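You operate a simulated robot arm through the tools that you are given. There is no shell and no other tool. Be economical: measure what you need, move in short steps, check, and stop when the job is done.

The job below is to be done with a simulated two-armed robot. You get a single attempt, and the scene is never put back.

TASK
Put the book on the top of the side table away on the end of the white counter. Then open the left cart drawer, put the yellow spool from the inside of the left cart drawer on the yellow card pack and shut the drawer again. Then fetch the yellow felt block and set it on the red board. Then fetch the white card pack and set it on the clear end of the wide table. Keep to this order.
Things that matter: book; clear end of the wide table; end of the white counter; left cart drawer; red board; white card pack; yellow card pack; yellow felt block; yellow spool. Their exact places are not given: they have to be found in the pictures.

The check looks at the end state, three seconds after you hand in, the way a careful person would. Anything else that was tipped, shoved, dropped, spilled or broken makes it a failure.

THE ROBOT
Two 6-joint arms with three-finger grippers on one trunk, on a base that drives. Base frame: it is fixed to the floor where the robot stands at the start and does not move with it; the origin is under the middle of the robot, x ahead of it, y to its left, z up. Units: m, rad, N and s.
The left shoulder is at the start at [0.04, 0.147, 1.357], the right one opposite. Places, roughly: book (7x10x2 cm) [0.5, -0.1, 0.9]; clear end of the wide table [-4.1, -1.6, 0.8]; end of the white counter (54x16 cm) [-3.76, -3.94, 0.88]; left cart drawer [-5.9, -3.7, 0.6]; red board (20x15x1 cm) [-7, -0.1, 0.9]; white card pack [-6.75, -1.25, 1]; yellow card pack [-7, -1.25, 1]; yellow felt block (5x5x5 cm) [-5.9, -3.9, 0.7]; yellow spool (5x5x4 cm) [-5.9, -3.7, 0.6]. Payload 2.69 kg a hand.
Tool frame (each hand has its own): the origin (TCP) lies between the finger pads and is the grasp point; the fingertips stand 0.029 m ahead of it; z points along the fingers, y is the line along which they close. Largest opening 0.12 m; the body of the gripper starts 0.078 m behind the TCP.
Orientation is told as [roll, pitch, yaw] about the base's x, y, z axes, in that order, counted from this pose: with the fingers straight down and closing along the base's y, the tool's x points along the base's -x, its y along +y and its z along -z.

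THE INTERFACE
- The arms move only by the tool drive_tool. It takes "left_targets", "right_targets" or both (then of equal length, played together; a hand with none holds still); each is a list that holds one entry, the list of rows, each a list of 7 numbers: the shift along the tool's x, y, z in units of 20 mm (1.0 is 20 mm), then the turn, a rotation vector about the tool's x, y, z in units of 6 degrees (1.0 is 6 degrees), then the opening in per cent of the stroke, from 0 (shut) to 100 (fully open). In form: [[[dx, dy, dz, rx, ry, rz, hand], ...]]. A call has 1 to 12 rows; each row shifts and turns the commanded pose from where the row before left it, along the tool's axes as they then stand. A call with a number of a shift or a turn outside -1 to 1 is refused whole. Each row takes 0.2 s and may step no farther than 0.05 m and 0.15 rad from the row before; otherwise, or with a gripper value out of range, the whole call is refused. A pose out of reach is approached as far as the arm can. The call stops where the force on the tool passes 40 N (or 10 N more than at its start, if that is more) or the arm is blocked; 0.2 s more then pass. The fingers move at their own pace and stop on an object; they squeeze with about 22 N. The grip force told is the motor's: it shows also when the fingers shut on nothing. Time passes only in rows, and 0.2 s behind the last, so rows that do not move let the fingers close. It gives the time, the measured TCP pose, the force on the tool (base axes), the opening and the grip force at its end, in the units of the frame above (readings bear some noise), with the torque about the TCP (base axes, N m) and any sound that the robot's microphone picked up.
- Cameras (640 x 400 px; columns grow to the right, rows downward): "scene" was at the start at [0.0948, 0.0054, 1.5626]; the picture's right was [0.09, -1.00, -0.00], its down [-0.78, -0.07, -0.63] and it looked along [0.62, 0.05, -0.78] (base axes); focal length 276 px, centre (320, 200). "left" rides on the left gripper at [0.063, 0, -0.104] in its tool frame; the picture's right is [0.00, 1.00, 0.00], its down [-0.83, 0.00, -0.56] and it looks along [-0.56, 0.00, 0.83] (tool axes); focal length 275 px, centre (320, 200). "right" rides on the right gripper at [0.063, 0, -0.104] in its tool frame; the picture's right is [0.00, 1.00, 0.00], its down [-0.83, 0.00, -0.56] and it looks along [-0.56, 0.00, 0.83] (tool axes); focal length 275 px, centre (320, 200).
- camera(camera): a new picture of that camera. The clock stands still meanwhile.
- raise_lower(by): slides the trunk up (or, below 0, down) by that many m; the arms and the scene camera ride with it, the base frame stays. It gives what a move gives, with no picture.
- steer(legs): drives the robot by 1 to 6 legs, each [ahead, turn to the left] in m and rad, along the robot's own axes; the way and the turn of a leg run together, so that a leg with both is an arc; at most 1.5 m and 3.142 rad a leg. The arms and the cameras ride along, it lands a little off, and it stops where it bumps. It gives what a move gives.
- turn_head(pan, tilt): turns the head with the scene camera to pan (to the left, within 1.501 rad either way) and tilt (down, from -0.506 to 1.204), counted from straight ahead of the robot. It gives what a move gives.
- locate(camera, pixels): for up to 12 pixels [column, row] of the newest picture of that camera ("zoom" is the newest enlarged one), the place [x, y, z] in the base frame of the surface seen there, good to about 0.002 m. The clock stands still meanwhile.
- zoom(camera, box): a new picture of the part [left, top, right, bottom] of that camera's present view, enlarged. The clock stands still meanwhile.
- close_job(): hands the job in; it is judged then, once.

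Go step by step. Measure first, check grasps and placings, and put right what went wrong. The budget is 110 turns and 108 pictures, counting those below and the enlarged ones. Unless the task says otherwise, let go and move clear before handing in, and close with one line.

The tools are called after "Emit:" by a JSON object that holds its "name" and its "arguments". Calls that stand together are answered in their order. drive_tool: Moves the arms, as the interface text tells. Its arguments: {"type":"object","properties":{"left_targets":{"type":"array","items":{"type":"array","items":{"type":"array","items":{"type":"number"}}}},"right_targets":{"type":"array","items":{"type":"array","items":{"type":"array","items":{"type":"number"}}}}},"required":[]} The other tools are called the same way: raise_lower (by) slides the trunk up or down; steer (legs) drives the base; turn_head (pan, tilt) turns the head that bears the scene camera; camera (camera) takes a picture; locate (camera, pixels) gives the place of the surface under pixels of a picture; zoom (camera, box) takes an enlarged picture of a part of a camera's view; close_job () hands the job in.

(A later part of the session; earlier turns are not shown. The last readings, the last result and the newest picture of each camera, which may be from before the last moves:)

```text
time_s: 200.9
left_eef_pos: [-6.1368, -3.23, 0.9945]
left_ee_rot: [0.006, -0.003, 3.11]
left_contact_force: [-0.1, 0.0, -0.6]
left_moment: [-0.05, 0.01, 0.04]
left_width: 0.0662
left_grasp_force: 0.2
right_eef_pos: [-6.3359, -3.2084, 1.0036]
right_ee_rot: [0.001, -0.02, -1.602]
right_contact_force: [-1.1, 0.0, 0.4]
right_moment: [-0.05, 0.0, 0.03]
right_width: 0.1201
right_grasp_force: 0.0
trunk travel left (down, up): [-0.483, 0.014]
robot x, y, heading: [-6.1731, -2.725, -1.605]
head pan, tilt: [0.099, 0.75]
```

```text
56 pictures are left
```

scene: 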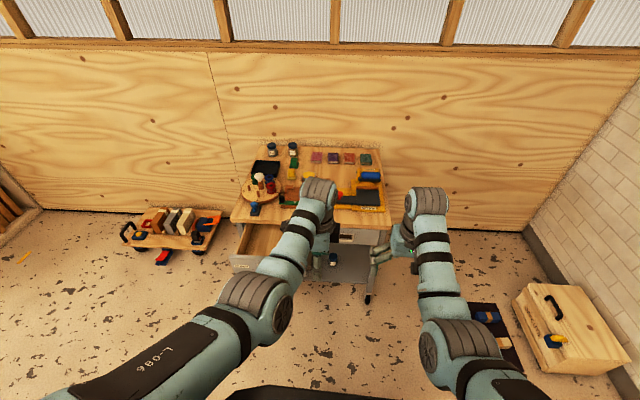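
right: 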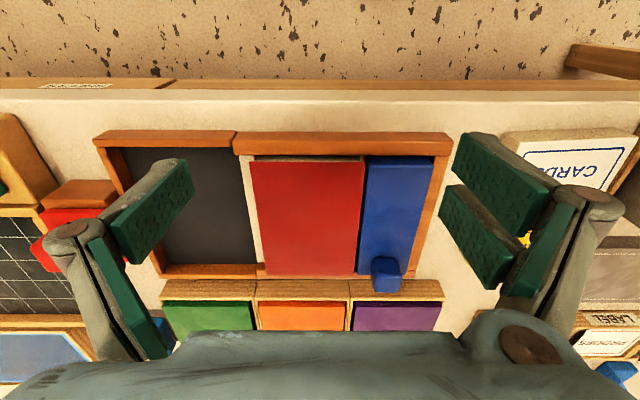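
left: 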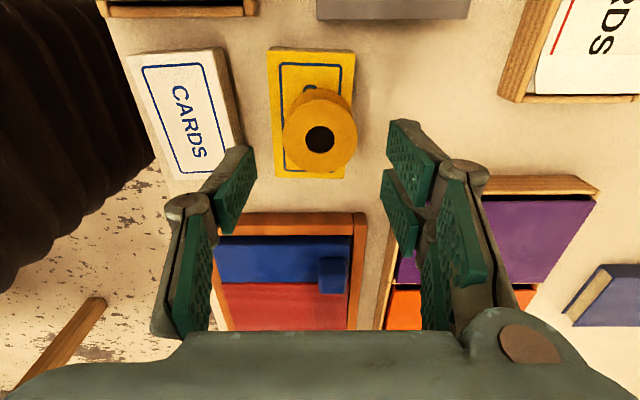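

Drawer is still open. I square up and shift the left hand sideways 22 cm with fingers closed, in front of the handle.

Emit:
{"name": "steer", "arguments": {"legs": [[0.06, 0.034]]}}

Emit:
{"name": "drive_tool", "arguments": {"left_targets": [[[1, 0, 0, 0, 0, 0, 0], [1, 0, 0, 0, 0, 0, 0], [1, 0, 0, 0, 0, 0, 0], [1, 0, 0, 0, 0, 0, 0], [1, 0, 0, 0, 0, 0, 0], [1, 0, 0, 0, 0, 0, 0], [1, 0, 0, 0, 0, 0, 0], [1, 0, 0, 0, 0, 0, 0], [1, 0, 0, 0, 0, 0, 0], [1, 0, 0, 0, 0, 0, 0], [0.5, 0, 0, 0, 0, 0, 0], [0, 0, 0, 0, 0, 0, 0]]]}}

Emit:
{"name": "raise_lower", "arguments": {"by": -0.34}}

Emit:
{"name": "camera", "arguments": {"camera": "left"}}

Emit:
{"name": "camera", "arguments": {"camera": "scene"}}

```text
time_s: 201.9
left_eef_pos: [-6.1221, -3.2827, 0.9968]
left_ee_rot: [0.012, -0.001, -3.137]
left_contact_force: [-1.4, -1.3, -1.3]
left_moment: [0.15, -0.16, -0.04]
left_width: 0.0662
left_grasp_force: 0.0
right_eef_pos: [-6.3214, -3.2651, 1.0055]
right_ee_rot: [0.005, -0.026, -1.57]
right_contact_force: [0.5, -1.9, -1.8]
right_moment: [0.2, 0.07, -0.01]
right_width: 0.1198
right_grasp_force: 0.0
trunk travel left (down, up): [-0.483, 0.014]
robot x, y, heading: [-6.1745, -2.7873, -1.573]
head pan, tilt: [0.099, 0.75]
```

```text
time_s: 204.5
left_eef_pos: [-5.9121, -3.2863, 0.9941]
left_ee_rot: [0.009, -0.003, -3.138]
left_contact_force: [1.0, -0.1, -0.2]
left_moment: [0.0, 0.01, 0.01]
left_width: 0.0002
left_grasp_force: 22.4
right_eef_pos: [-6.3204, -3.2703, 1.0037]
right_ee_rot: [0.001, -0.022, -1.569]
right_contact_force: [0.1, 0.4, 0.3]
right_moment: [0.0, -0.02, -0.03]
right_width: 0.12
right_grasp_force: 0.1
trunk travel left (down, up): [-0.483, 0.014]
robot x, y, heading: [-6.1734, -2.7862, -1.57]
head pan, tilt: [0.099, 0.75]
```

```text
time_s: 207.8
left_eef_pos: [-5.9126, -3.2862, 0.6551]
left_ee_rot: [0.009, -0.005, -3.138]
left_contact_force: [-0.5, -0.8, -0.3]
left_moment: [0.0, -0.03, -0.01]
left_width: 0.0002
left_grasp_force: 22.1
right_eef_pos: [-6.3208, -3.2696, 0.6647]
right_ee_rot: [0.002, -0.023, -1.57]
right_contact_force: [0.5, 0.8, -0.4]
right_moment: [0.01, -0.02, 0.01]
right_width: 0.12
right_grasp_force: 0.1
trunk travel left (down, up): [-0.143, 0.354]
robot x, y, heading: [-6.1726, -2.7883, -1.571]
head pan, tilt: [0.099, 0.75]
```

```text
55 pictures are left
```

left: 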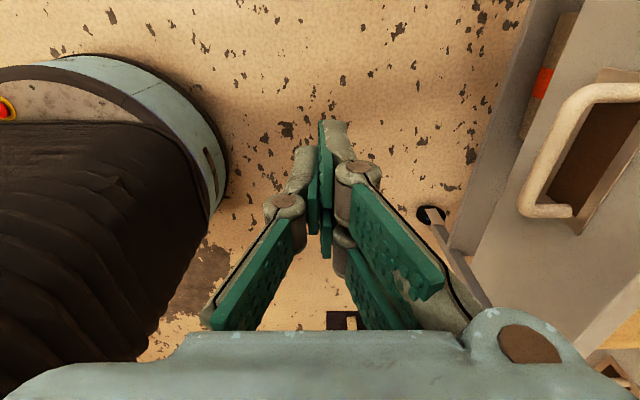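

```text
54 pictures are left
```

scene: 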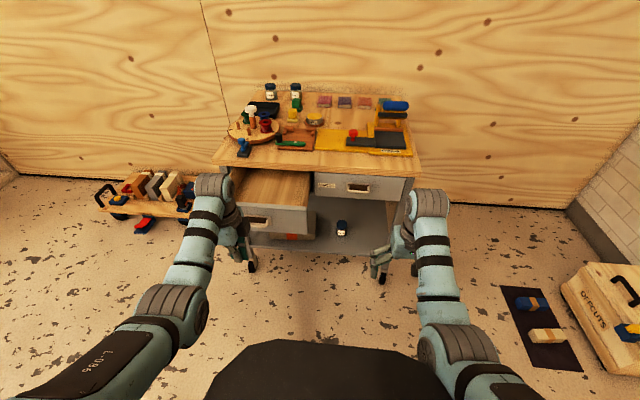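

The handle is at (545,150). I lower 3.5 cm so the fingers are level with the bar, drive ahead to push, and finish with the arm.

Emit:
{"name": "raise_lower", "arguments": {"by": -0.035}}

Emit:
{"name": "steer", "arguments": {"legs": [[0.24, 0]]}}

Emit:
{"name": "camera", "arguments": {"camera": "left"}}

```text
time_s: 208.6
left_eef_pos: [-5.9124, -3.2858, 0.6177]
left_ee_rot: [0.008, -0.002, -3.138]
left_contact_force: [-0.1, 0.7, 0.0]
left_moment: [0.01, 0.0, -0.03]
left_width: 0.0001
left_grasp_force: 22.0
right_eef_pos: [-6.3198, -3.2698, 0.629]
right_ee_rot: [0.002, -0.023, -1.569]
right_contact_force: [0.1, 0.3, -0.8]
right_moment: [-0.04, -0.03, 0.03]
right_width: 0.1199
right_grasp_force: 0.2
trunk travel left (down, up): [-0.108, 0.389]
robot x, y, heading: [-6.171, -2.781, -1.571]
head pan, tilt: [0.099, 0.75]
```

```text
time_s: 210.4
left_eef_pos: [-5.9135, -3.5251, 0.6177]
left_ee_rot: [0.008, -0.004, -3.14]
left_contact_force: [0.3, 0.5, -0.1]
left_moment: [0.0, 0.02, 0.02]
left_width: 0.0
left_grasp_force: 21.9
right_eef_pos: [-6.3214, -3.5078, 0.6281]
right_ee_rot: [0.001, -0.022, -1.57]
right_contact_force: [0.3, -0.5, -0.2]
right_moment: [0.02, 0.01, 0.01]
right_width: 0.1202
right_grasp_force: 0.1
trunk travel left (down, up): [-0.108, 0.389]
robot x, y, heading: [-6.1754, -3.0237, -1.573]
head pan, tilt: [0.099, 0.75]
```

```text
53 pictures are left
```

left: 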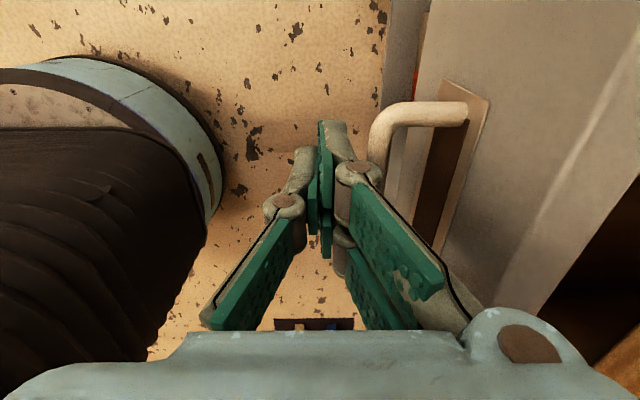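

The drawer is moving in with the hand. I push the rest with the arm, watching the force.

Emit:
{"name": "drive_tool", "arguments": {"left_targets": [[[0, 0.5, 0, 0, 0, 0, 0], [0, 0.5, 0, 0, 0, 0, 0], [0, 0.5, 0, 0, 0, 0, 0], [0, 0.4, 0, 0, 0, 0, 0], [0, 0.4, 0, 0, 0, 0, 0], [0, 0, 0, 0, 0, 0, 0]]]}}

Emit:
{"name": "camera", "arguments": {"camera": "scene"}}

Emit:
{"name": "locate", "arguments": {"camera": "scene", "pixels": [[300, 205], [290, 215], [330, 215], [265, 215]]}}

```text
time_s: 211.8
left_eef_pos: [-5.9118, -3.5701, 0.6185]
left_ee_rot: [0.009, -0.004, -3.139]
left_contact_force: [-0.2, 0.0, 0.2]
left_moment: [0.03, 0.04, 0.03]
left_width: 0.0
left_grasp_force: 22.4
right_eef_pos: [-6.3205, -3.5074, 0.6299]
right_ee_rot: [0.003, -0.025, -1.57]
right_contact_force: [-1.1, -0.1, 0.2]
right_moment: [0.01, 0.03, -0.02]
right_width: 0.12
right_grasp_force: 0.0
trunk travel left (down, up): [-0.108, 0.389]
robot x, y, heading: [-6.17, -3.0231, -1.567]
head pan, tilt: [0.099, 0.75]
```

```text
52 pictures are left
```

scene: 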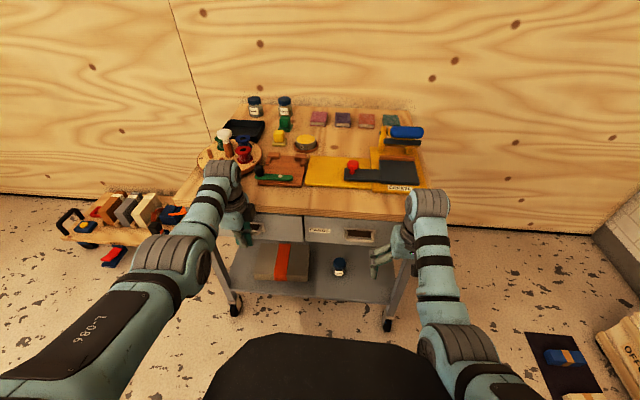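

```text
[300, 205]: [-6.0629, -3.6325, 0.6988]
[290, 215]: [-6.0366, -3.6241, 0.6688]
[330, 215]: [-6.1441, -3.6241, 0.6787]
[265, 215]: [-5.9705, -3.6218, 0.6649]
```

Almost closed. I compare the two drawer faces.

Emit:
{"name": "zoom", "arguments": {"camera": "scene", "box": [230, 200, 390, 270]}}

Emit:
{"name": "locate", "arguments": {"camera": "scene", "pixels": [[280, 230], [295, 232], [290, 225], [315, 238], [335, 235], [380, 230]]}}

Emit:
{"name": "camera", "arguments": {"camera": "left"}}

```text
4.00 times, centred on (310, 235) of scene
```

zoom: 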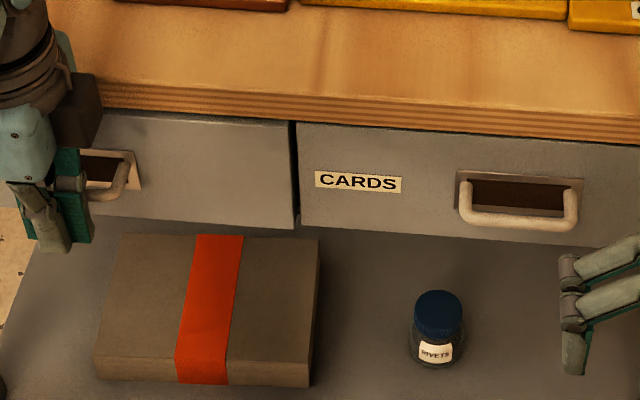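

```text
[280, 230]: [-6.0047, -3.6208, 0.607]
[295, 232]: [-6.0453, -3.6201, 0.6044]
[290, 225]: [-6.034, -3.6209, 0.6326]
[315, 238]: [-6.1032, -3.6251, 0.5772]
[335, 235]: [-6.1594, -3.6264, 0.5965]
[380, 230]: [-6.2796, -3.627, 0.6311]
```

```text
50 pictures are left
```

left: 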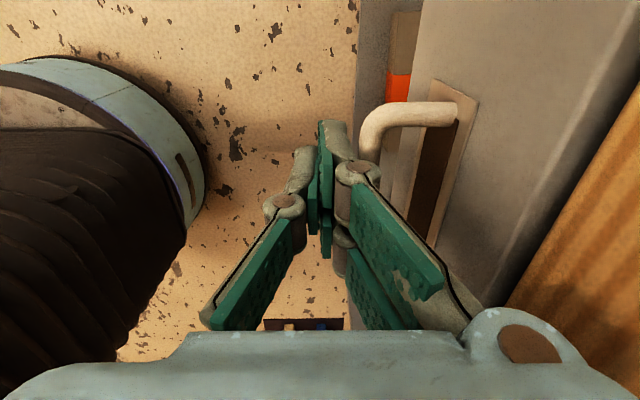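

About 5 mm remain open. I push on in small steps until resistance.

Emit:
{"name": "drive_tool", "arguments": {"left_targets": [[[0, 0.15, 0, 0, 0, 0, 0], [0, 0.15, 0, 0, 0, 0, 0], [0, 0.1, 0, 0, 0, 0, 0], [0, 0.1, 0, 0, 0, 0, 0], [0, 0, 0, 0, 0, 0, 0]]]}}

Emit:
{"name": "camera", "arguments": {"camera": "scene"}}

Emit:
{"name": "locate", "arguments": {"camera": "scene", "pixels": [[280, 230], [295, 232], [290, 225], [315, 238], [335, 235], [380, 230]]}}

```text
time_s: 213.0
left_eef_pos: [-5.9123, -3.576, 0.6186]
left_ee_rot: [0.005, -0.004, -3.14]
left_contact_force: [-0.8, 22.0, -9.8]
left_moment: [0.08, 0.13, 0.24]
left_width: 0.0
left_grasp_force: 21.9
right_eef_pos: [-6.3207, -3.5073, 0.6302]
right_ee_rot: [0.001, -0.024, -1.568]
right_contact_force: [-0.9, -0.3, 0.2]
right_moment: [0.01, 0.01, -0.04]
right_width: 0.1199
right_grasp_force: 0.1
trunk travel left (down, up): [-0.108, 0.389]
robot x, y, heading: [-6.1763, -3.0243, -1.569]
head pan, tilt: [0.099, 0.75]
```

```text
49 pictures are left
```

scene: 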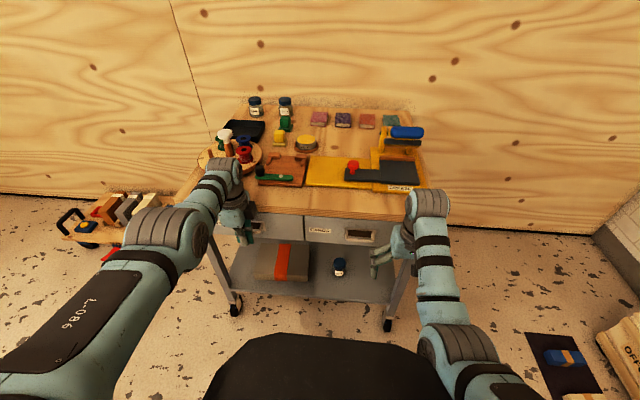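

```text
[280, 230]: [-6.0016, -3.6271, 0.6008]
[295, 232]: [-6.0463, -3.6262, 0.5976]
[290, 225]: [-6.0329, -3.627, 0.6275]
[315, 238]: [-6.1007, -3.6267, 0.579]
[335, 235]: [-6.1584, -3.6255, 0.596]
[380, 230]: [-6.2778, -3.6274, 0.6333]
```

The drawer is shut, flush with its neighbour (22 N resistance). I pull the hand back, raise the trunk, and measure my own base rim to see how close I can stand.

Emit:
{"name": "locate", "arguments": {"camera": "left", "pixels": [[208, 190], [150, 85], [185, 130], [195, 240], [100, 70], [160, 250]]}}

Emit:
{"name": "drive_tool", "arguments": {"left_targets": [[[0, -0.5, 0, 0, 0, 0, 0], [0, -0.5, 0, 0, 0, 0, 0], [0, -0.5, 0, 0, 0, 0, 0], [0, -0.5, 0, 0, 0, 0, 0], [0, 0, 0, 0, 0, 0, 0]]]}}

Emit:
{"name": "raise_lower", "arguments": {"by": 0.25}}

Emit:
{"name": "turn_head", "arguments": {"pan": 0.2, "tilt": 0.8}}

Emit:
{"name": "zoom", "arguments": {"camera": "scene", "box": [220, 80, 440, 230]}}

```text
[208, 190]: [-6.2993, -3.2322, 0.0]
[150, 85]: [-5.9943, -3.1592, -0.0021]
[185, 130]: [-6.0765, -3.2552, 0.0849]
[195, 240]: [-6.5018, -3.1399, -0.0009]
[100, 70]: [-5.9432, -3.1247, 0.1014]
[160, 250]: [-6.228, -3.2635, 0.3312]
```

```text
time_s: 214.2
left_eef_pos: [-5.9132, -3.5395, 0.6195]
left_ee_rot: [0.008, -0.003, -3.14]
left_contact_force: [0.5, -0.8, -0.6]
left_moment: [-0.02, 0.01, 0.0]
left_width: 0.0
left_grasp_force: 22.0
right_eef_pos: [-6.3219, -3.509, 0.6289]
right_ee_rot: [0.001, -0.025, -1.572]
right_contact_force: [0.3, 0.3, 0.0]
right_moment: [0.0, -0.01, 0.01]
right_width: 0.1199
right_grasp_force: 0.0
trunk travel left (down, up): [-0.108, 0.389]
robot x, y, heading: [-6.1703, -3.0231, -1.567]
head pan, tilt: [0.099, 0.75]
```

```text
time_s: 216.8
left_eef_pos: [-5.9129, -3.5395, 0.8692]
left_ee_rot: [0.009, -0.002, -3.139]
left_contact_force: [-0.2, 0.2, 0.7]
left_moment: [0.0, -0.01, 0.02]
left_width: 0.0
left_grasp_force: 21.8
right_eef_pos: [-6.3208, -3.5078, 0.879]
right_ee_rot: [0.002, -0.024, -1.57]
right_contact_force: [0.2, -0.1, -0.6]
right_moment: [-0.04, 0.0, 0.01]
right_width: 0.1201
right_grasp_force: 0.1
trunk travel left (down, up): [-0.358, 0.139]
robot x, y, heading: [-6.1674, -3.0233, -1.569]
head pan, tilt: [0.099, 0.75]
```

```text
time_s: 217.4
left_eef_pos: [-5.9126, -3.5382, 0.8689]
left_ee_rot: [0.01, -0.004, -3.138]
left_contact_force: [0.9, -0.4, 0.3]
left_moment: [0.01, -0.02, -0.01]
left_width: 0.0
left_grasp_force: 21.8
right_eef_pos: [-6.3211, -3.5072, 0.8796]
right_ee_rot: [0.002, -0.021, -1.571]
right_contact_force: [-0.1, -0.1, 0.1]
right_moment: [-0.03, -0.01, -0.02]
right_width: 0.1201
right_grasp_force: 0.0
trunk travel left (down, up): [-0.358, 0.139]
robot x, y, heading: [-6.1688, -3.0253, -1.567]
head pan, tilt: [0.201, 0.799]
```

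```text
2.67 times, centred on (330, 155) of scene
```

zoom: 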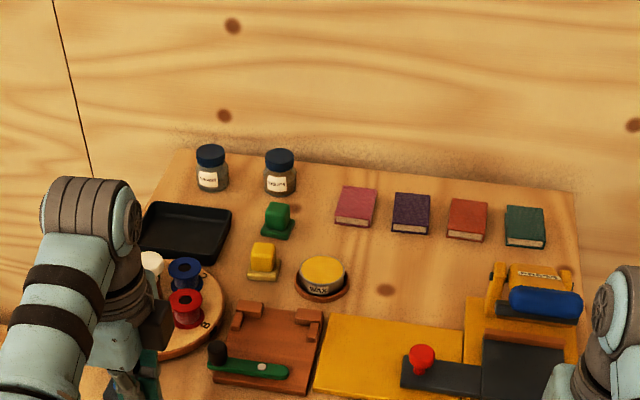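

My base front is 0.24 m ahead of the axis, so I can stand close. I measure the felt block and its neighbours in the zoom.

Emit:
{"name": "locate", "arguments": {"camera": "zoom", "pixels": [[263, 248], [252, 247], [275, 248], [262, 262], [249, 272], [278, 274], [264, 279], [278, 215], [278, 235], [322, 265], [300, 280], [250, 318]]}}

Emit:
{"name": "zoom", "arguments": {"camera": "scene", "box": [270, 140, 360, 200]}}

```text
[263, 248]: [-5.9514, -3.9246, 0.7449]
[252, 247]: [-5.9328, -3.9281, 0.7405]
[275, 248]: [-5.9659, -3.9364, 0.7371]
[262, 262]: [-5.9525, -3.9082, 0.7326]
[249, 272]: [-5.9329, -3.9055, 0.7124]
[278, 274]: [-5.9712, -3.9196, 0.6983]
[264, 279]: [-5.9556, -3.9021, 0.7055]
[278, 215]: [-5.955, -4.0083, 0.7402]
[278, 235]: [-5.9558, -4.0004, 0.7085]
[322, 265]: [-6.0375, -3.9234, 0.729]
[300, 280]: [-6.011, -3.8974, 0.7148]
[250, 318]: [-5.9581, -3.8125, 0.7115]
```

```text
6.67 times, centred on (315, 170) of scene
```

zoom: 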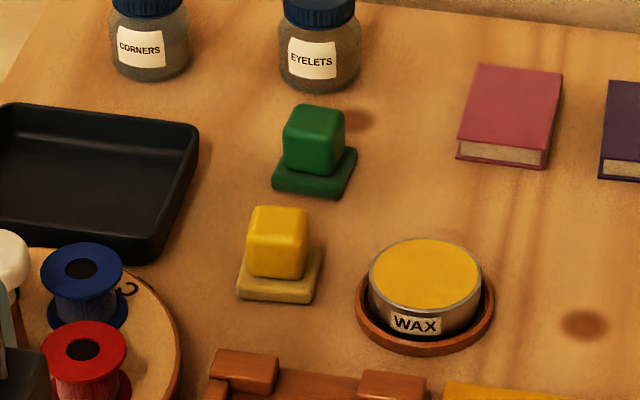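

The felt block is a slab with a knob: centre about (−5.952, −3.921), knob top 0.745, slab top 0.711. I turn the left hand back so that it closes along x, and raise the trunk.

Emit:
{"name": "drive_tool", "arguments": {"left_targets": [[[0, 0, 0, 0, 0, -1, 55], [0, 0, 0, 0, 0, -1, 55], [0, 0, 0, 0, 0, -1, 55], [0, 0, 0, 0, 0, -1, 55], [0, 0, 0, 0, 0, -1, 55], [0, 0, 0, 0, 0, -1, 55], [0, 0, 0, 0, 0, -1, 55], [0, 0, 0, 0, 0, -1, 55], [0, 0, 0, 0, 0, -1, 55], [0, 0, 0, 0, 0, -1, 55], [0, 0, 0, 0, 0, -1, 55], [0, 0, 0, 0, 0, -1, 55]]]}}

Emit:
{"name": "drive_tool", "arguments": {"left_targets": [[[0, 0, 0, 0, 0, -1, 55], [0, 0, 0, 0, 0, -1, 55], [0, 0, 0, 0, 0, -1, 55], [0, 0, 0, 0, 0, 0, 55]]]}}

Emit:
{"name": "raise_lower", "arguments": {"by": 0.13}}

Emit:
{"name": "steer", "arguments": {"legs": [[0.24, 0]]}}

Emit:
{"name": "camera", "arguments": {"camera": "left"}}

Emit:
{"name": "camera", "arguments": {"camera": "scene"}}

```text
time_s: 220.0
left_eef_pos: [-5.9127, -3.5399, 0.8673]
left_ee_rot: [0.0, -0.008, -1.881]
left_contact_force: [0.4, -0.3, 0.8]
left_moment: [-0.02, 0.0, 0.01]
left_width: 0.0661
left_grasp_force: 0.1
right_eef_pos: [-6.3211, -3.5079, 0.8797]
right_ee_rot: [0.001, -0.023, -1.571]
right_contact_force: [-0.2, -0.3, -0.8]
right_moment: [0.0, 0.02, 0.02]
right_width: 0.1197
right_grasp_force: 0.0
trunk travel left (down, up): [-0.358, 0.139]
robot x, y, heading: [-6.1725, -3.0212, -1.572]
head pan, tilt: [0.201, 0.799]
```

```text
time_s: 221.0
left_eef_pos: [-5.9124, -3.5397, 0.8687]
left_ee_rot: [-0.005, -0.01, -1.566]
left_contact_force: [0.0, 1.2, -1.0]
left_moment: [0.01, -0.01, -0.04]
left_width: 0.066
left_grasp_force: 0.0
right_eef_pos: [-6.3195, -3.5068, 0.8791]
right_ee_rot: [0.002, -0.023, -1.571]
right_contact_force: [0.2, -0.8, 0.2]
right_moment: [-0.04, 0.0, 0.0]
right_width: 0.12
right_grasp_force: 0.1
trunk travel left (down, up): [-0.358, 0.139]
robot x, y, heading: [-6.1729, -3.0233, -1.569]
head pan, tilt: [0.201, 0.799]
```

```text
time_s: 222.6
left_eef_pos: [-5.9122, -3.5401, 0.9985]
left_ee_rot: [-0.003, -0.01, -1.568]
left_contact_force: [0.2, -0.8, 0.0]
left_moment: [-0.01, 0.01, -0.02]
left_width: 0.066
left_grasp_force: 0.0
right_eef_pos: [-6.3206, -3.5075, 1.0103]
right_ee_rot: [0.002, -0.022, -1.57]
right_contact_force: [-0.3, 0.3, 0.6]
right_moment: [0.01, 0.0, 0.0]
right_width: 0.1203
right_grasp_force: 0.1
trunk travel left (down, up): [-0.488, 0.009]
robot x, y, heading: [-6.1731, -3.0223, -1.571]
head pan, tilt: [0.201, 0.799]
```

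```text
time_s: 224.4
left_eef_pos: [-5.912, -3.7741, 1.001]
left_ee_rot: [-0.003, -0.012, -1.569]
left_contact_force: [0.1, 0.8, -0.1]
left_moment: [-0.02, 0.01, -0.02]
left_width: 0.0662
left_grasp_force: 0.1
right_eef_pos: [-6.3214, -3.7427, 1.0113]
right_ee_rot: [0.002, -0.027, -1.57]
right_contact_force: [-0.2, -1.1, 0.0]
right_moment: [0.02, 0.0, -0.02]
right_width: 0.12
right_grasp_force: 0.1
trunk travel left (down, up): [-0.488, 0.009]
robot x, y, heading: [-6.1732, -3.261, -1.576]
head pan, tilt: [0.201, 0.799]
```

```text
46 pictures are left
```

left: 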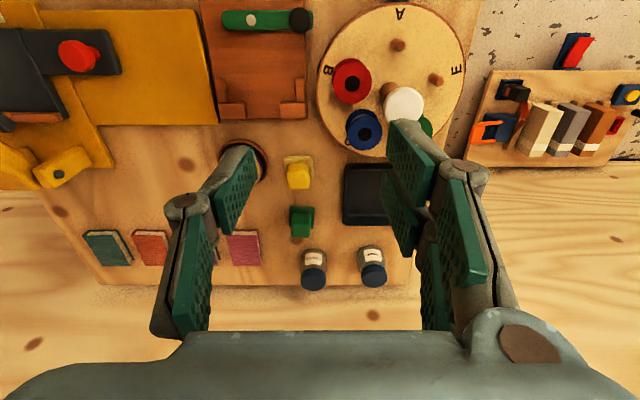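

```text
45 pictures are left
```

scene: 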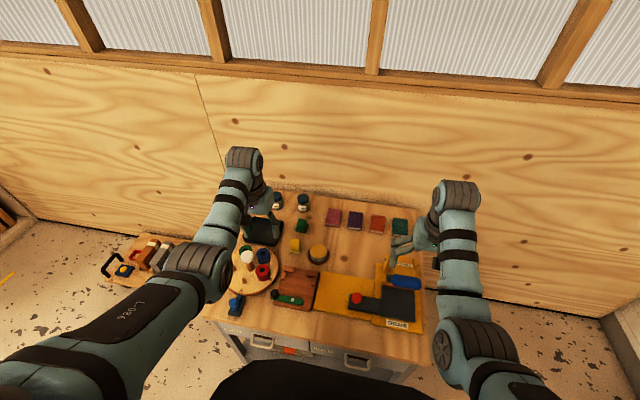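

Block is seen at (298,172) of the left view. I drive 6 cm closer, then move the hand forward, sideways and up as far as it will go.

Emit:
{"name": "steer", "arguments": {"legs": [[0.06, 0]]}}

Emit:
{"name": "drive_tool", "arguments": {"left_targets": [[[-0.6, -0.4, -0.2, 0, 0, 0, 55], [-0.6, -0.4, -0.3, 0, 0, 0, 55], [-0.6, -0.4, -0.4, 0, 0, 0, 55], [-0.6, -0.4, -0.4, 0, 0, 0, 55], [-0.6, -0.4, -0.5, 0, 0, 0, 55], [-0.6, 0, -0.5, 0, 0, 0, 55], [-0.6, 0, -0.5, 0, 0, 0, 55], [0, 0, 0, 0, 0, 0, 55], [0, 0, 0, 0, 0, 0, 55]]]}}

Emit:
{"name": "camera", "arguments": {"camera": "left"}}

```text
time_s: 225.4
left_eef_pos: [-5.9124, -3.8286, 1.0044]
left_ee_rot: [-0.002, -0.019, -1.57]
left_contact_force: [0.5, -0.4, -0.9]
left_moment: [0.01, 0.01, -0.03]
left_width: 0.0661
left_grasp_force: 0.2
right_eef_pos: [-6.3212, -3.7956, 1.0146]
right_ee_rot: [0.002, -0.033, -1.571]
right_contact_force: [0.2, 0.2, 0.0]
right_moment: [0.05, 0.06, 0.0]
right_width: 0.1202
right_grasp_force: 0.0
trunk travel left (down, up): [-0.488, 0.009]
robot x, y, heading: [-6.171, -3.3228, -1.571]
head pan, tilt: [0.201, 0.799]
```

```text
time_s: 227.4
left_eef_pos: [-5.953, -3.8912, 1.0611]
left_ee_rot: [-0.004, -0.01, -1.568]
left_contact_force: [1.0, -0.2, -0.8]
left_moment: [0.04, 0.0, -0.02]
left_width: 0.0657
left_grasp_force: 0.1
left hand out of reach, approached as far as the arm can: row 5, 6, 7
right_eef_pos: [-6.3211, -3.8037, 1.0089]
right_ee_rot: [0.003, -0.024, -1.569]
right_contact_force: [0.0, 0.2, -0.1]
right_moment: [0.01, -0.02, 0.0]
right_width: 0.12
right_grasp_force: 0.1
trunk travel left (down, up): [-0.488, 0.009]
robot x, y, heading: [-6.1719, -3.3241, -1.579]
head pan, tilt: [0.201, 0.799]
```

```text
44 pictures are left
```

left: 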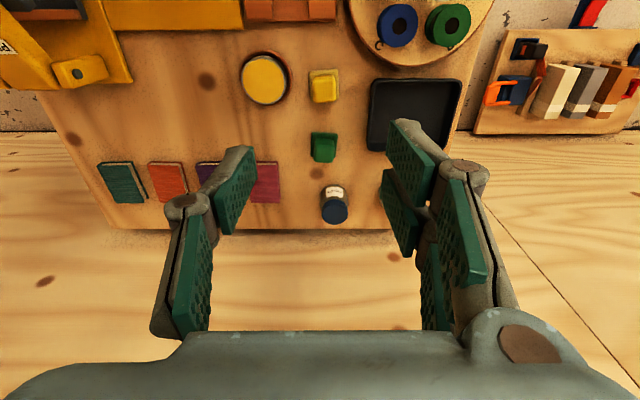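

The hand needs 3 cm more forward; I tilt it 9° about its closing axis and move ahead.

Emit:
{"name": "drive_tool", "arguments": {"left_targets": [[[0, 0, 0, 0, -0.75, 0, 55], [0, 0, 0, 0, -0.75, 0, 55], [-0.5, 0, 0, 0, 0, 0, 55], [-0.5, 0, 0, 0, 0, 0, 55], [-0.5, 0, 0, 0, 0, 0, 55], [0, 0, 0, 0, 0, 0, 55], [0, 0, 0, 0, 0, 0, 55]]]}}

Emit:
{"name": "raise_lower", "arguments": {"by": -0.2}}

Emit:
{"name": "camera", "arguments": {"camera": "left"}}

```text
time_s: 229.0
left_eef_pos: [-5.9543, -3.9218, 1.067]
left_ee_rot: [-0.002, -0.167, -1.568]
left_contact_force: [0.8, -0.6, -0.4]
left_moment: [0.02, 0.0, -0.03]
left_width: 0.066
left_grasp_force: 0.1
right_eef_pos: [-6.321, -3.8036, 1.0093]
right_ee_rot: [0.0, -0.023, -1.572]
right_contact_force: [-0.4, 1.0, 0.3]
right_moment: [0.02, -0.01, 0.0]
right_width: 0.1201
right_grasp_force: 0.1
trunk travel left (down, up): [-0.488, 0.009]
robot x, y, heading: [-6.1684, -3.3237, -1.573]
head pan, tilt: [0.201, 0.799]
```

```text
time_s: 231.1
left_eef_pos: [-5.9531, -3.9211, 0.8657]
left_ee_rot: [-0.004, -0.168, -1.569]
left_contact_force: [-0.2, -0.4, 0.4]
left_moment: [-0.01, -0.01, -0.03]
left_width: 0.066
left_grasp_force: 0.0
right_eef_pos: [-6.3203, -3.8038, 0.8096]
right_ee_rot: [0.002, -0.025, -1.57]
right_contact_force: [0.5, -0.3, 0.3]
right_moment: [-0.01, 0.02, -0.02]
right_width: 0.1202
right_grasp_force: 0.1
trunk travel left (down, up): [-0.288, 0.209]
robot x, y, heading: [-6.174, -3.3196, -1.577]
head pan, tilt: [0.201, 0.799]
```

```text
43 pictures are left
```

left: 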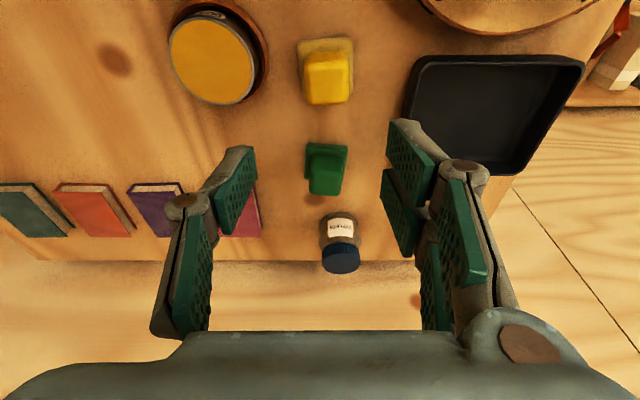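

The right hand now hovers over the folding press; before lowering more I check what is beneath it.

Emit:
{"name": "camera", "arguments": {"camera": "right"}}

Emit:
{"name": "locate", "arguments": {"camera": "left", "pixels": [[308, 58], [347, 58], [327, 75], [327, 95], [305, 80], [350, 42], [303, 42], [326, 45]]}}

```text
42 pictures are left
```

right: 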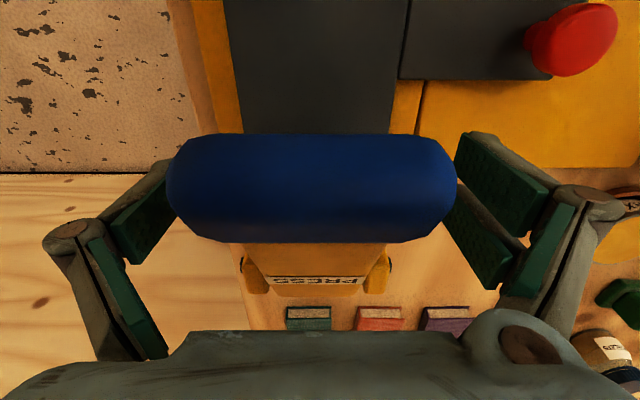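

```text
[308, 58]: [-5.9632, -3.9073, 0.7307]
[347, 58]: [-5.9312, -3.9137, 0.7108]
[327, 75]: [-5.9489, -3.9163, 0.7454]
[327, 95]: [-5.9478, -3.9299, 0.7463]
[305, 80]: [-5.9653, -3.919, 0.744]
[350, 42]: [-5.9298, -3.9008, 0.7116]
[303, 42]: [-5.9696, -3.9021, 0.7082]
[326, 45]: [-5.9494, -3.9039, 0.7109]
```

The press's blue handle is right between the right fingers. I raise the trunk again, and swing the right hand out beyond the cart's side.

Emit:
{"name": "raise_lower", "arguments": {"by": 0.2}}

Emit:
{"name": "drive_tool", "arguments": {"right_targets": [[[0, -1, 0, 0, 0, 0, 0], [0, -1, 0, 0, 0, 0, 0], [0, -1, 0, 0, 0, 0, 0], [0.1, -1, 0, 0, 0, 0, 0], [0.2, -1, 0, 0, 0, 0, 0], [0.2, -1, 0, 0, 0, 0, 0], [0.3, -1, 0, 0, 0, 0, 0], [0.3, -1, 0, 0, 0, 0, 0], [0.3, -1, 0, 0, 0, 0, 0], [0.3, -1, 0, 0, 0, 0, 0], [0.3, -1, 0, 0, 0, 0, 0], [0.3, -1, 0, 0, 0, 0, 0]]]}}

Emit:
{"name": "camera", "arguments": {"camera": "right"}}

```text
time_s: 233.3
left_eef_pos: [-5.9532, -3.9216, 1.0655]
left_ee_rot: [-0.003, -0.168, -1.57]
left_contact_force: [0.2, 0.4, -0.3]
left_moment: [-0.03, -0.04, 0.03]
left_width: 0.0659
left_grasp_force: 0.1
right_eef_pos: [-6.32, -3.8036, 1.0096]
right_ee_rot: [0.001, -0.025, -1.57]
right_contact_force: [-0.6, -0.5, 0.6]
right_moment: [-0.03, -0.02, 0.02]
right_width: 0.1202
right_grasp_force: 0.1
trunk travel left (down, up): [-0.488, 0.009]
robot x, y, heading: [-6.1734, -3.3225, -1.573]
head pan, tilt: [0.201, 0.799]
```

```text
time_s: 235.9
left_eef_pos: [-5.9535, -3.9212, 1.0664]
left_ee_rot: [-0.002, -0.167, -1.57]
left_contact_force: [-0.7, 0.2, 0.9]
left_moment: [-0.02, 0.02, -0.02]
left_width: 0.066
left_grasp_force: 0.0
right_eef_pos: [-6.5618, -3.7582, 1.0095]
right_ee_rot: [0.003, -0.023, -1.569]
right_contact_force: [-0.5, 0.3, 0.5]
right_moment: [0.02, -0.04, 0.0]
right_width: 0.0
right_grasp_force: 22.4
trunk travel left (down, up): [-0.488, 0.009]
robot x, y, heading: [-6.1711, -3.3225, -1.572]
head pan, tilt: [0.201, 0.799]
```

```text
41 pictures are left
```

right: 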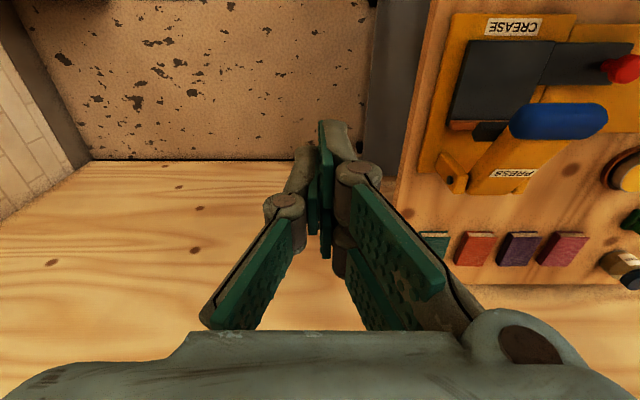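

I locate the cart's side edge relative to the right hand.

Emit:
{"name": "locate", "arguments": {"camera": "right", "pixels": [[412, 130], [430, 40], [405, 200], [440, 170], [545, 120]]}}

```text
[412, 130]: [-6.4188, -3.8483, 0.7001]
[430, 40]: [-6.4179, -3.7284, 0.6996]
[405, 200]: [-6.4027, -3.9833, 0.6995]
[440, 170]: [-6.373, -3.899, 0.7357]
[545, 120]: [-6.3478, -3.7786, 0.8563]
```

The right hand is 8 cm clear of the cart's edge. I lower the trunk 0.27 m and check the left hand over the block.

Emit:
{"name": "raise_lower", "arguments": {"by": -0.27}}

Emit:
{"name": "drive_tool", "arguments": {"left_targets": [[[0, 0.2, 0, 0, 0, 0, 55], [0, 0, 0, 0, 0, 0, 55], [0, 0, 0, 0, 0, 0, 55]]]}}

Emit:
{"name": "camera", "arguments": {"camera": "left"}}

Emit:
{"name": "camera", "arguments": {"camera": "scene"}}

```text
time_s: 238.7
left_eef_pos: [-5.9536, -3.9206, 0.7979]
left_ee_rot: [-0.004, -0.168, -1.57]
left_contact_force: [-0.4, -0.4, 0.2]
left_moment: [0.0, -0.01, -0.02]
left_width: 0.0659
left_grasp_force: 0.0
right_eef_pos: [-6.5606, -3.7576, 0.7396]
right_ee_rot: [0.001, -0.025, -1.57]
right_contact_force: [-0.2, 0.5, -0.5]
right_moment: [-0.02, 0.01, -0.03]
right_width: 0.0002
right_grasp_force: 22.1
trunk travel left (down, up): [-0.218, 0.279]
robot x, y, heading: [-6.1715, -3.3175, -1.574]
head pan, tilt: [0.201, 0.799]
```

```text
time_s: 239.4
left_eef_pos: [-5.9486, -3.9213, 0.7966]
left_ee_rot: [-0.003, -0.167, -1.569]
left_contact_force: [0.2, -0.7, 0.8]
left_moment: [-0.03, -0.02, 0.0]
left_width: 0.066
left_grasp_force: 0.0
right_eef_pos: [-6.5609, -3.7579, 0.7395]
right_ee_rot: [0.001, -0.024, -1.572]
right_contact_force: [-0.4, 0.4, -0.5]
right_moment: [0.01, -0.04, -0.03]
right_width: 0.0
right_grasp_force: 21.8
trunk travel left (down, up): [-0.218, 0.279]
robot x, y, heading: [-6.171, -3.3215, -1.579]
head pan, tilt: [0.201, 0.799]
```

```text
40 pictures are left
```

left: 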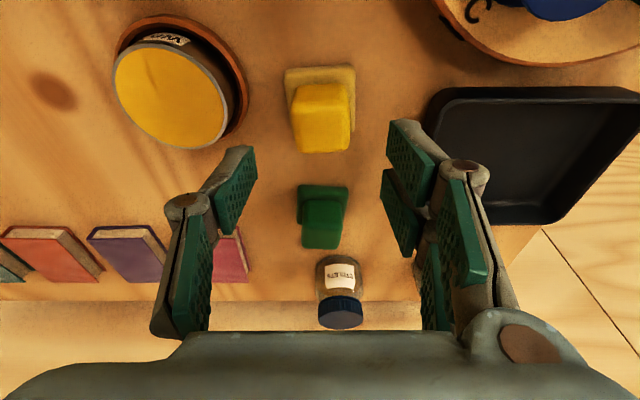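

```text
39 pictures are left
```

scene: 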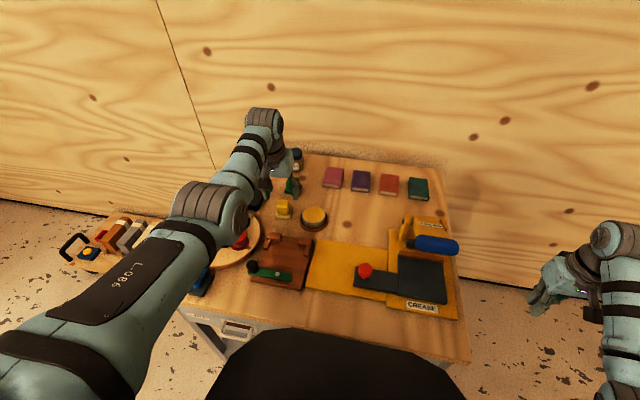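

Aligned. I narrow the opening to 5.5 cm, lower 5.3 cm and look.

Emit:
{"name": "drive_tool", "arguments": {"left_targets": [[[0, 0, 0, 0, 0, 0, 46], [0, 0, 0, 0, 0, 0, 46]]]}}

Emit:
{"name": "raise_lower", "arguments": {"by": -0.053}}

Emit:
{"name": "camera", "arguments": {"camera": "left"}}

```text
time_s: 240.1
left_eef_pos: [-5.9479, -3.9214, 0.7974]
left_ee_rot: [-0.003, -0.167, -1.569]
left_contact_force: [0.4, 0.3, 0.6]
left_moment: [0.03, -0.01, -0.02]
left_width: 0.055
left_grasp_force: 0.0
right_eef_pos: [-6.5612, -3.7579, 0.7393]
right_ee_rot: [0.001, -0.025, -1.571]
right_contact_force: [-0.8, 0.2, 0.8]
right_moment: [0.03, -0.01, -0.02]
right_width: 0.0
right_grasp_force: 21.6
trunk travel left (down, up): [-0.218, 0.279]
robot x, y, heading: [-6.1724, -3.3194, -1.572]
head pan, tilt: [0.201, 0.799]
```

```text
time_s: 241.0
left_eef_pos: [-5.9493, -3.9215, 0.7447]
left_ee_rot: [-0.005, -0.167, -1.569]
left_contact_force: [0.9, 0.1, 0.9]
left_moment: [-0.02, -0.01, 0.03]
left_width: 0.0555
left_grasp_force: 0.0
right_eef_pos: [-6.5608, -3.7576, 0.6861]
right_ee_rot: [0.002, -0.025, -1.572]
right_contact_force: [0.3, -0.2, 0.1]
right_moment: [0.01, 0.05, 0.01]
right_width: 0.0
right_grasp_force: 22.3
trunk travel left (down, up): [-0.165, 0.332]
robot x, y, heading: [-6.1724, -3.323, -1.572]
head pan, tilt: [0.201, 0.799]
```

```text
38 pictures are left
```

left: 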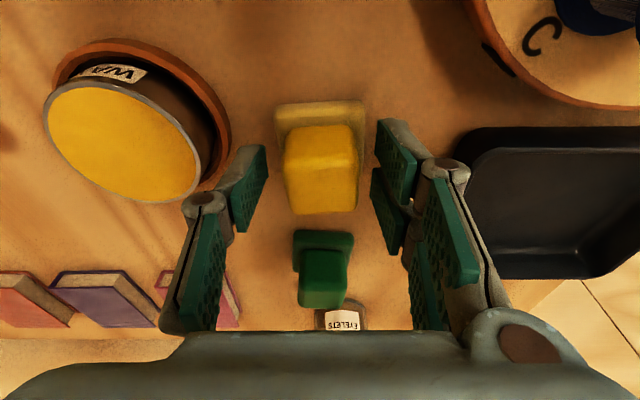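

The knob is between the pads. I close and lift with the trunk.

Emit:
{"name": "drive_tool", "arguments": {"left_targets": [[[0, 0, 0.1, 0, 0, 0, 46], [0, 0, 0, 0, 0, 0, 0], [0, 0, 0, 0, 0, 0, 0], [0, 0, 0, 0, 0, 0, 0]]]}}

Emit:
{"name": "raise_lower", "arguments": {"by": 0.33}}

Emit:
{"name": "camera", "arguments": {"camera": "left"}}

```text
time_s: 242.0
left_eef_pos: [-5.9494, -3.9217, 0.7425]
left_ee_rot: [-0.002, -0.169, -1.568]
left_contact_force: [-2.4, -0.2, 9.7]
left_moment: [0.14, -0.11, 0.03]
left_width: 0.0349
left_grasp_force: 21.4
right_eef_pos: [-6.5613, -3.7572, 0.6871]
right_ee_rot: [0.004, -0.026, -1.571]
right_contact_force: [0.2, 0.1, 0.0]
right_moment: [0.0, 0.01, 0.01]
right_width: 0.0
right_grasp_force: 22.1
trunk travel left (down, up): [-0.165, 0.332]
robot x, y, heading: [-6.174, -3.3224, -1.572]
head pan, tilt: [0.201, 0.799]
```

```text
time_s: 245.2
left_eef_pos: [-5.949, -3.922, 1.0712]
left_ee_rot: [-0.003, -0.167, -1.569]
left_contact_force: [-0.3, -1.6, -1.1]
left_moment: [0.01, -0.04, -0.02]
left_width: 0.0333
left_grasp_force: 22.0
right_eef_pos: [-6.5604, -3.7585, 1.0147]
right_ee_rot: [0.001, -0.023, -1.57]
right_contact_force: [0.1, 0.0, 0.2]
right_moment: [-0.02, -0.02, 0.01]
right_width: 0.0
right_grasp_force: 22.0
trunk travel left (down, up): [-0.495, 0.002]
robot x, y, heading: [-6.1746, -3.3185, -1.569]
head pan, tilt: [0.201, 0.799]
```

```text
37 pictures are left
```

left: 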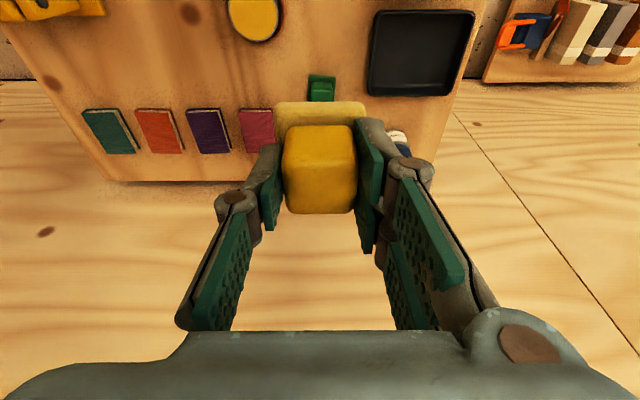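

The felt block is held (33 mm, 22 N), slab level. I back off, turn, and drive up the lane to the bench by the red board.

Emit:
{"name": "steer", "arguments": {"legs": [[-0.5, 0], [0, -3.13], [1.45, 0], [1.4, 0]]}}

Emit:
{"name": "turn_head", "arguments": {"pan": 0.9, "tilt": 0.6}}

Emit:
{"name": "camera", "arguments": {"camera": "scene"}}

```text
time_s: 268.9
left_eef_pos: [-6.2588, 0.6348, 1.0703]
left_ee_rot: [-0.002, -0.168, 1.524]
left_contact_force: [0.4, 0.5, -1.4]
left_moment: [-0.03, -0.02, -0.01]
left_width: 0.0334
left_grasp_force: 22.1
right_eef_pos: [-5.6565, 0.4412, 1.0142]
right_ee_rot: [0.001, -0.024, 1.522]
right_contact_force: [0.4, 0.0, -0.2]
right_moment: [-0.02, 0.01, -0.01]
right_width: 0.0
right_grasp_force: 21.3
trunk travel left (down, up): [-0.495, 0.002]
robot x, y, heading: [-6.0625, 0.0247, 1.525]
head pan, tilt: [0.201, 0.799]
```

```text
time_s: 270.0
left_eef_pos: [-6.2583, 0.6352, 1.0722]
left_ee_rot: [-0.003, -0.168, 1.523]
left_contact_force: [-0.3, 0.4, -0.4]
left_moment: [0.01, 0.0, 0.04]
left_width: 0.0332
left_grasp_force: 22.2
right_eef_pos: [-5.6562, 0.4416, 1.015]
right_ee_rot: [0.004, -0.024, 1.521]
right_contact_force: [0.3, 0.1, -0.2]
right_moment: [0.02, 0.01, 0.02]
right_width: 0.0002
right_grasp_force: 21.9
trunk travel left (down, up): [-0.495, 0.002]
robot x, y, heading: [-6.0647, 0.022, 1.521]
head pan, tilt: [0.901, 0.6]
```

```text
36 pictures are left
```

scene: 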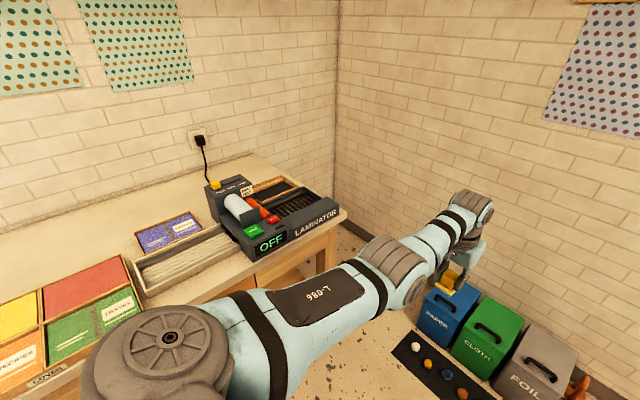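

The red board seems to be the one at (85,290) in a tray. I turn to face the bench and look.

Emit:
{"name": "steer", "arguments": {"legs": [[0, 1.617]]}}

Emit:
{"name": "turn_head", "arguments": {"pan": 0.0, "tilt": 0.65}}

Emit:
{"name": "camera", "arguments": {"camera": "scene"}}

Emit:
{"name": "locate", "arguments": {"camera": "scene", "pixels": [[300, 220], [340, 220], [320, 200], [320, 240], [280, 220], [360, 220]]}}

```text
time_s: 274.4
left_eef_pos: [-6.6657, -0.2016, 1.0706]
left_ee_rot: [-0.003, -0.167, -3.133]
left_contact_force: [0.2, 0.0, -0.5]
left_moment: [-0.02, 0.02, 0.0]
left_width: 0.0334
left_grasp_force: 21.4
right_eef_pos: [-6.5066, 0.4097, 1.0127]
right_ee_rot: [0.003, -0.024, -3.133]
right_contact_force: [0.1, 0.5, -0.5]
right_moment: [-0.01, 0.0, 0.0]
right_width: 0.0
right_grasp_force: 22.1
trunk travel left (down, up): [-0.495, 0.002]
robot x, y, heading: [-6.0657, 0.0216, -3.138]
head pan, tilt: [0.901, 0.6]
```

```text
time_s: 275.6
left_eef_pos: [-6.6648, -0.2032, 1.0713]
left_ee_rot: [-0.003, -0.166, -3.132]
left_contact_force: [0.1, -0.2, -1.1]
left_moment: [-0.02, -0.01, 0.03]
left_width: 0.0331
left_grasp_force: 21.6
right_eef_pos: [-6.5057, 0.4097, 1.015]
right_ee_rot: [0.001, -0.023, -3.133]
right_contact_force: [0.3, 0.1, 0.2]
right_moment: [0.01, 0.04, 0.01]
right_width: 0.0
right_grasp_force: 22.0
trunk travel left (down, up): [-0.495, 0.002]
robot x, y, heading: [-6.0689, 0.0197, -3.136]
head pan, tilt: [0.0, 0.649]
```

```text
35 pictures are left
```

scene: 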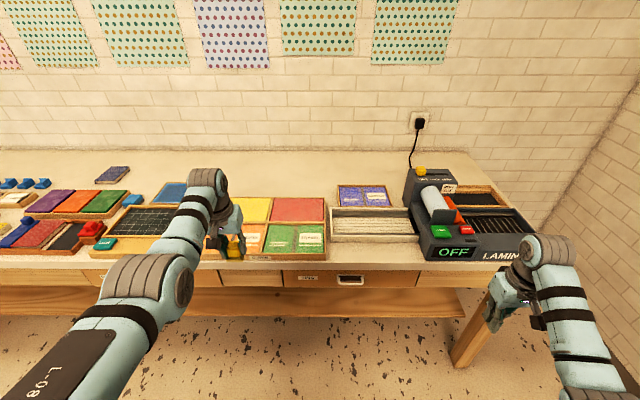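

```text
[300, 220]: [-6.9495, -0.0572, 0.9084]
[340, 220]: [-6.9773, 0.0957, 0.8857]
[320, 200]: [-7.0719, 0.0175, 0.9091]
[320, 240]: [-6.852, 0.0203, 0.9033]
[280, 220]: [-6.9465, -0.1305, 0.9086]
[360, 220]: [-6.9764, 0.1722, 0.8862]
```

The red board is at (298,210). I zoom and measure its corners.

Emit:
{"name": "zoom", "arguments": {"camera": "scene", "box": [210, 180, 350, 270]}}

Emit:
{"name": "locate", "arguments": {"camera": "scene", "pixels": [[276, 201], [321, 201], [273, 219], [322, 219], [298, 210], [285, 235], [315, 225], [255, 210], [271, 210], [326, 240]]}}

```text
4.44 times, centred on (280, 225) of scene
```

zoom: 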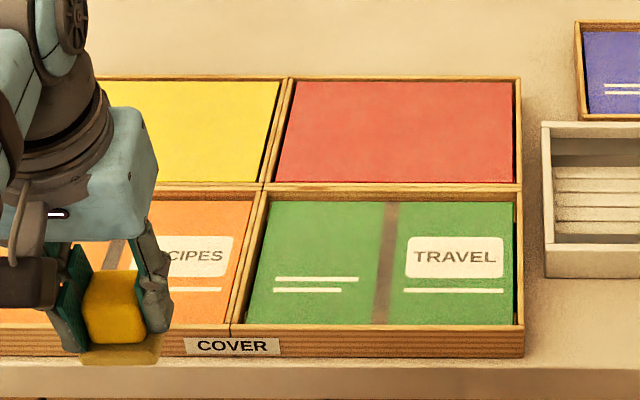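

```text
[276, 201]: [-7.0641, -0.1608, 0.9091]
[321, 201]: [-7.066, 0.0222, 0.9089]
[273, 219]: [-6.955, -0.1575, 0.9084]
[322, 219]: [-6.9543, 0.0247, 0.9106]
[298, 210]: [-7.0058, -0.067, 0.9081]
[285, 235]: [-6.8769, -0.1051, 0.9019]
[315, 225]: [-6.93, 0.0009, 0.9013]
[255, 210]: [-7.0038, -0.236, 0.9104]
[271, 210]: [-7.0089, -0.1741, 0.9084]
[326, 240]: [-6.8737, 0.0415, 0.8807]
```

Red board: x −7.075..−6.945, y −0.165..0.03, top 0.909. Before driving in, I bring the right hand inward (away from the laminator) and shift the left hand toward y≈−0.067.

Emit:
{"name": "drive_tool", "arguments": {"left_targets": [[[0, -0.57, 0, 0, 0, 0, 0], [0, -0.57, 0, 0, 0, 0, 0], [0, -0.57, 0, 0, 0, 0, 0], [0, -0.57, 0, 0, 0, 0, 0], [0, -0.57, 0, 0, 0, 0, 0], [0, -0.57, 0, 0, 0, 0, 0], [0, -0.57, 0, 0, 0, 0, 0], [0, -0.57, 0, 0, 0, 0, 0], [0, -0.57, 0, 0, 0, 0, 0], [0, -0.57, 0, 0, 0, 0, 0], [0, -0.57, 0, 0, 0, 0, 0], [0, -0.5, 0, 0, 0, 0, 0]]], "right_targets": [[[-0.3, 0.95, 0, 0, 0, 0, 0], [-0.3, 0.95, 0, 0, 0, 0, 0], [-0.3, 0.95, 0, 0, 0, 0, 0], [-0.3, 0.95, 0, 0, 0, 0, 0], [-0.3, 0.95, 0, 0, 0, 0, 0], [-0.3, 0.95, 0, 0, 0, 0, 0], [-0.3, 0.95, 0, 0, 0, 0, 0], [-0.3, 0.95, 0, 0, 0, 0, 0], [-0.3, 0.95, 0, 0, 0, 0, 0], [-0.3, 0.95, 0, 0, 0, 0, 0], [0, 0.8, 0, 0, 0, 0, 0], [0, 0.5, 0, 0, 0, 0, 0]]]}}

Emit:
{"name": "camera", "arguments": {"camera": "scene"}}

```text
time_s: 278.2
left_eef_pos: [-6.6567, -0.0723, 1.0727]
left_ee_rot: [-0.002, -0.168, -3.133]
left_contact_force: [0.0, 0.3, 0.0]
left_moment: [-0.02, 0.0, 0.03]
left_width: 0.0335
left_grasp_force: 22.0
left hand out of reach, approached as far as the arm can: row 9, 12
right_eef_pos: [-6.5628, 0.1923, 1.0169]
right_ee_rot: [0.003, -0.025, -3.134]
right_contact_force: [-0.9, -0.2, -0.7]
right_moment: [0.01, 0.01, -0.02]
right_width: 0.0
right_grasp_force: 21.9
trunk travel left (down, up): [-0.495, 0.002]
robot x, y, heading: [-6.0653, 0.028, -3.134]
head pan, tilt: [0.0, 0.649]
```

```text
33 pictures are left
```

scene: 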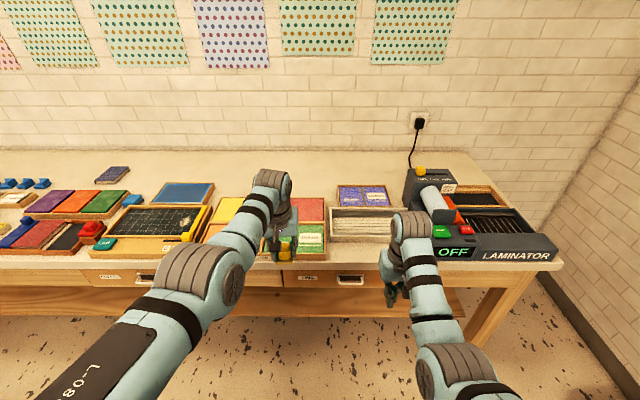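

I check the laminator's edge before driving in.

Emit:
{"name": "locate", "arguments": {"camera": "scene", "pixels": [[432, 250], [408, 180], [405, 195], [430, 190], [428, 240], [380, 195], [400, 205]]}}

```text
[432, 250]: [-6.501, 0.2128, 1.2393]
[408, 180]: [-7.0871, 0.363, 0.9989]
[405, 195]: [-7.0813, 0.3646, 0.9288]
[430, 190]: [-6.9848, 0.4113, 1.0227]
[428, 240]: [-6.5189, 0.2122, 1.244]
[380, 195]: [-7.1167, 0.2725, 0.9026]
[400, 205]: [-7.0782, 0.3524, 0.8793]
```

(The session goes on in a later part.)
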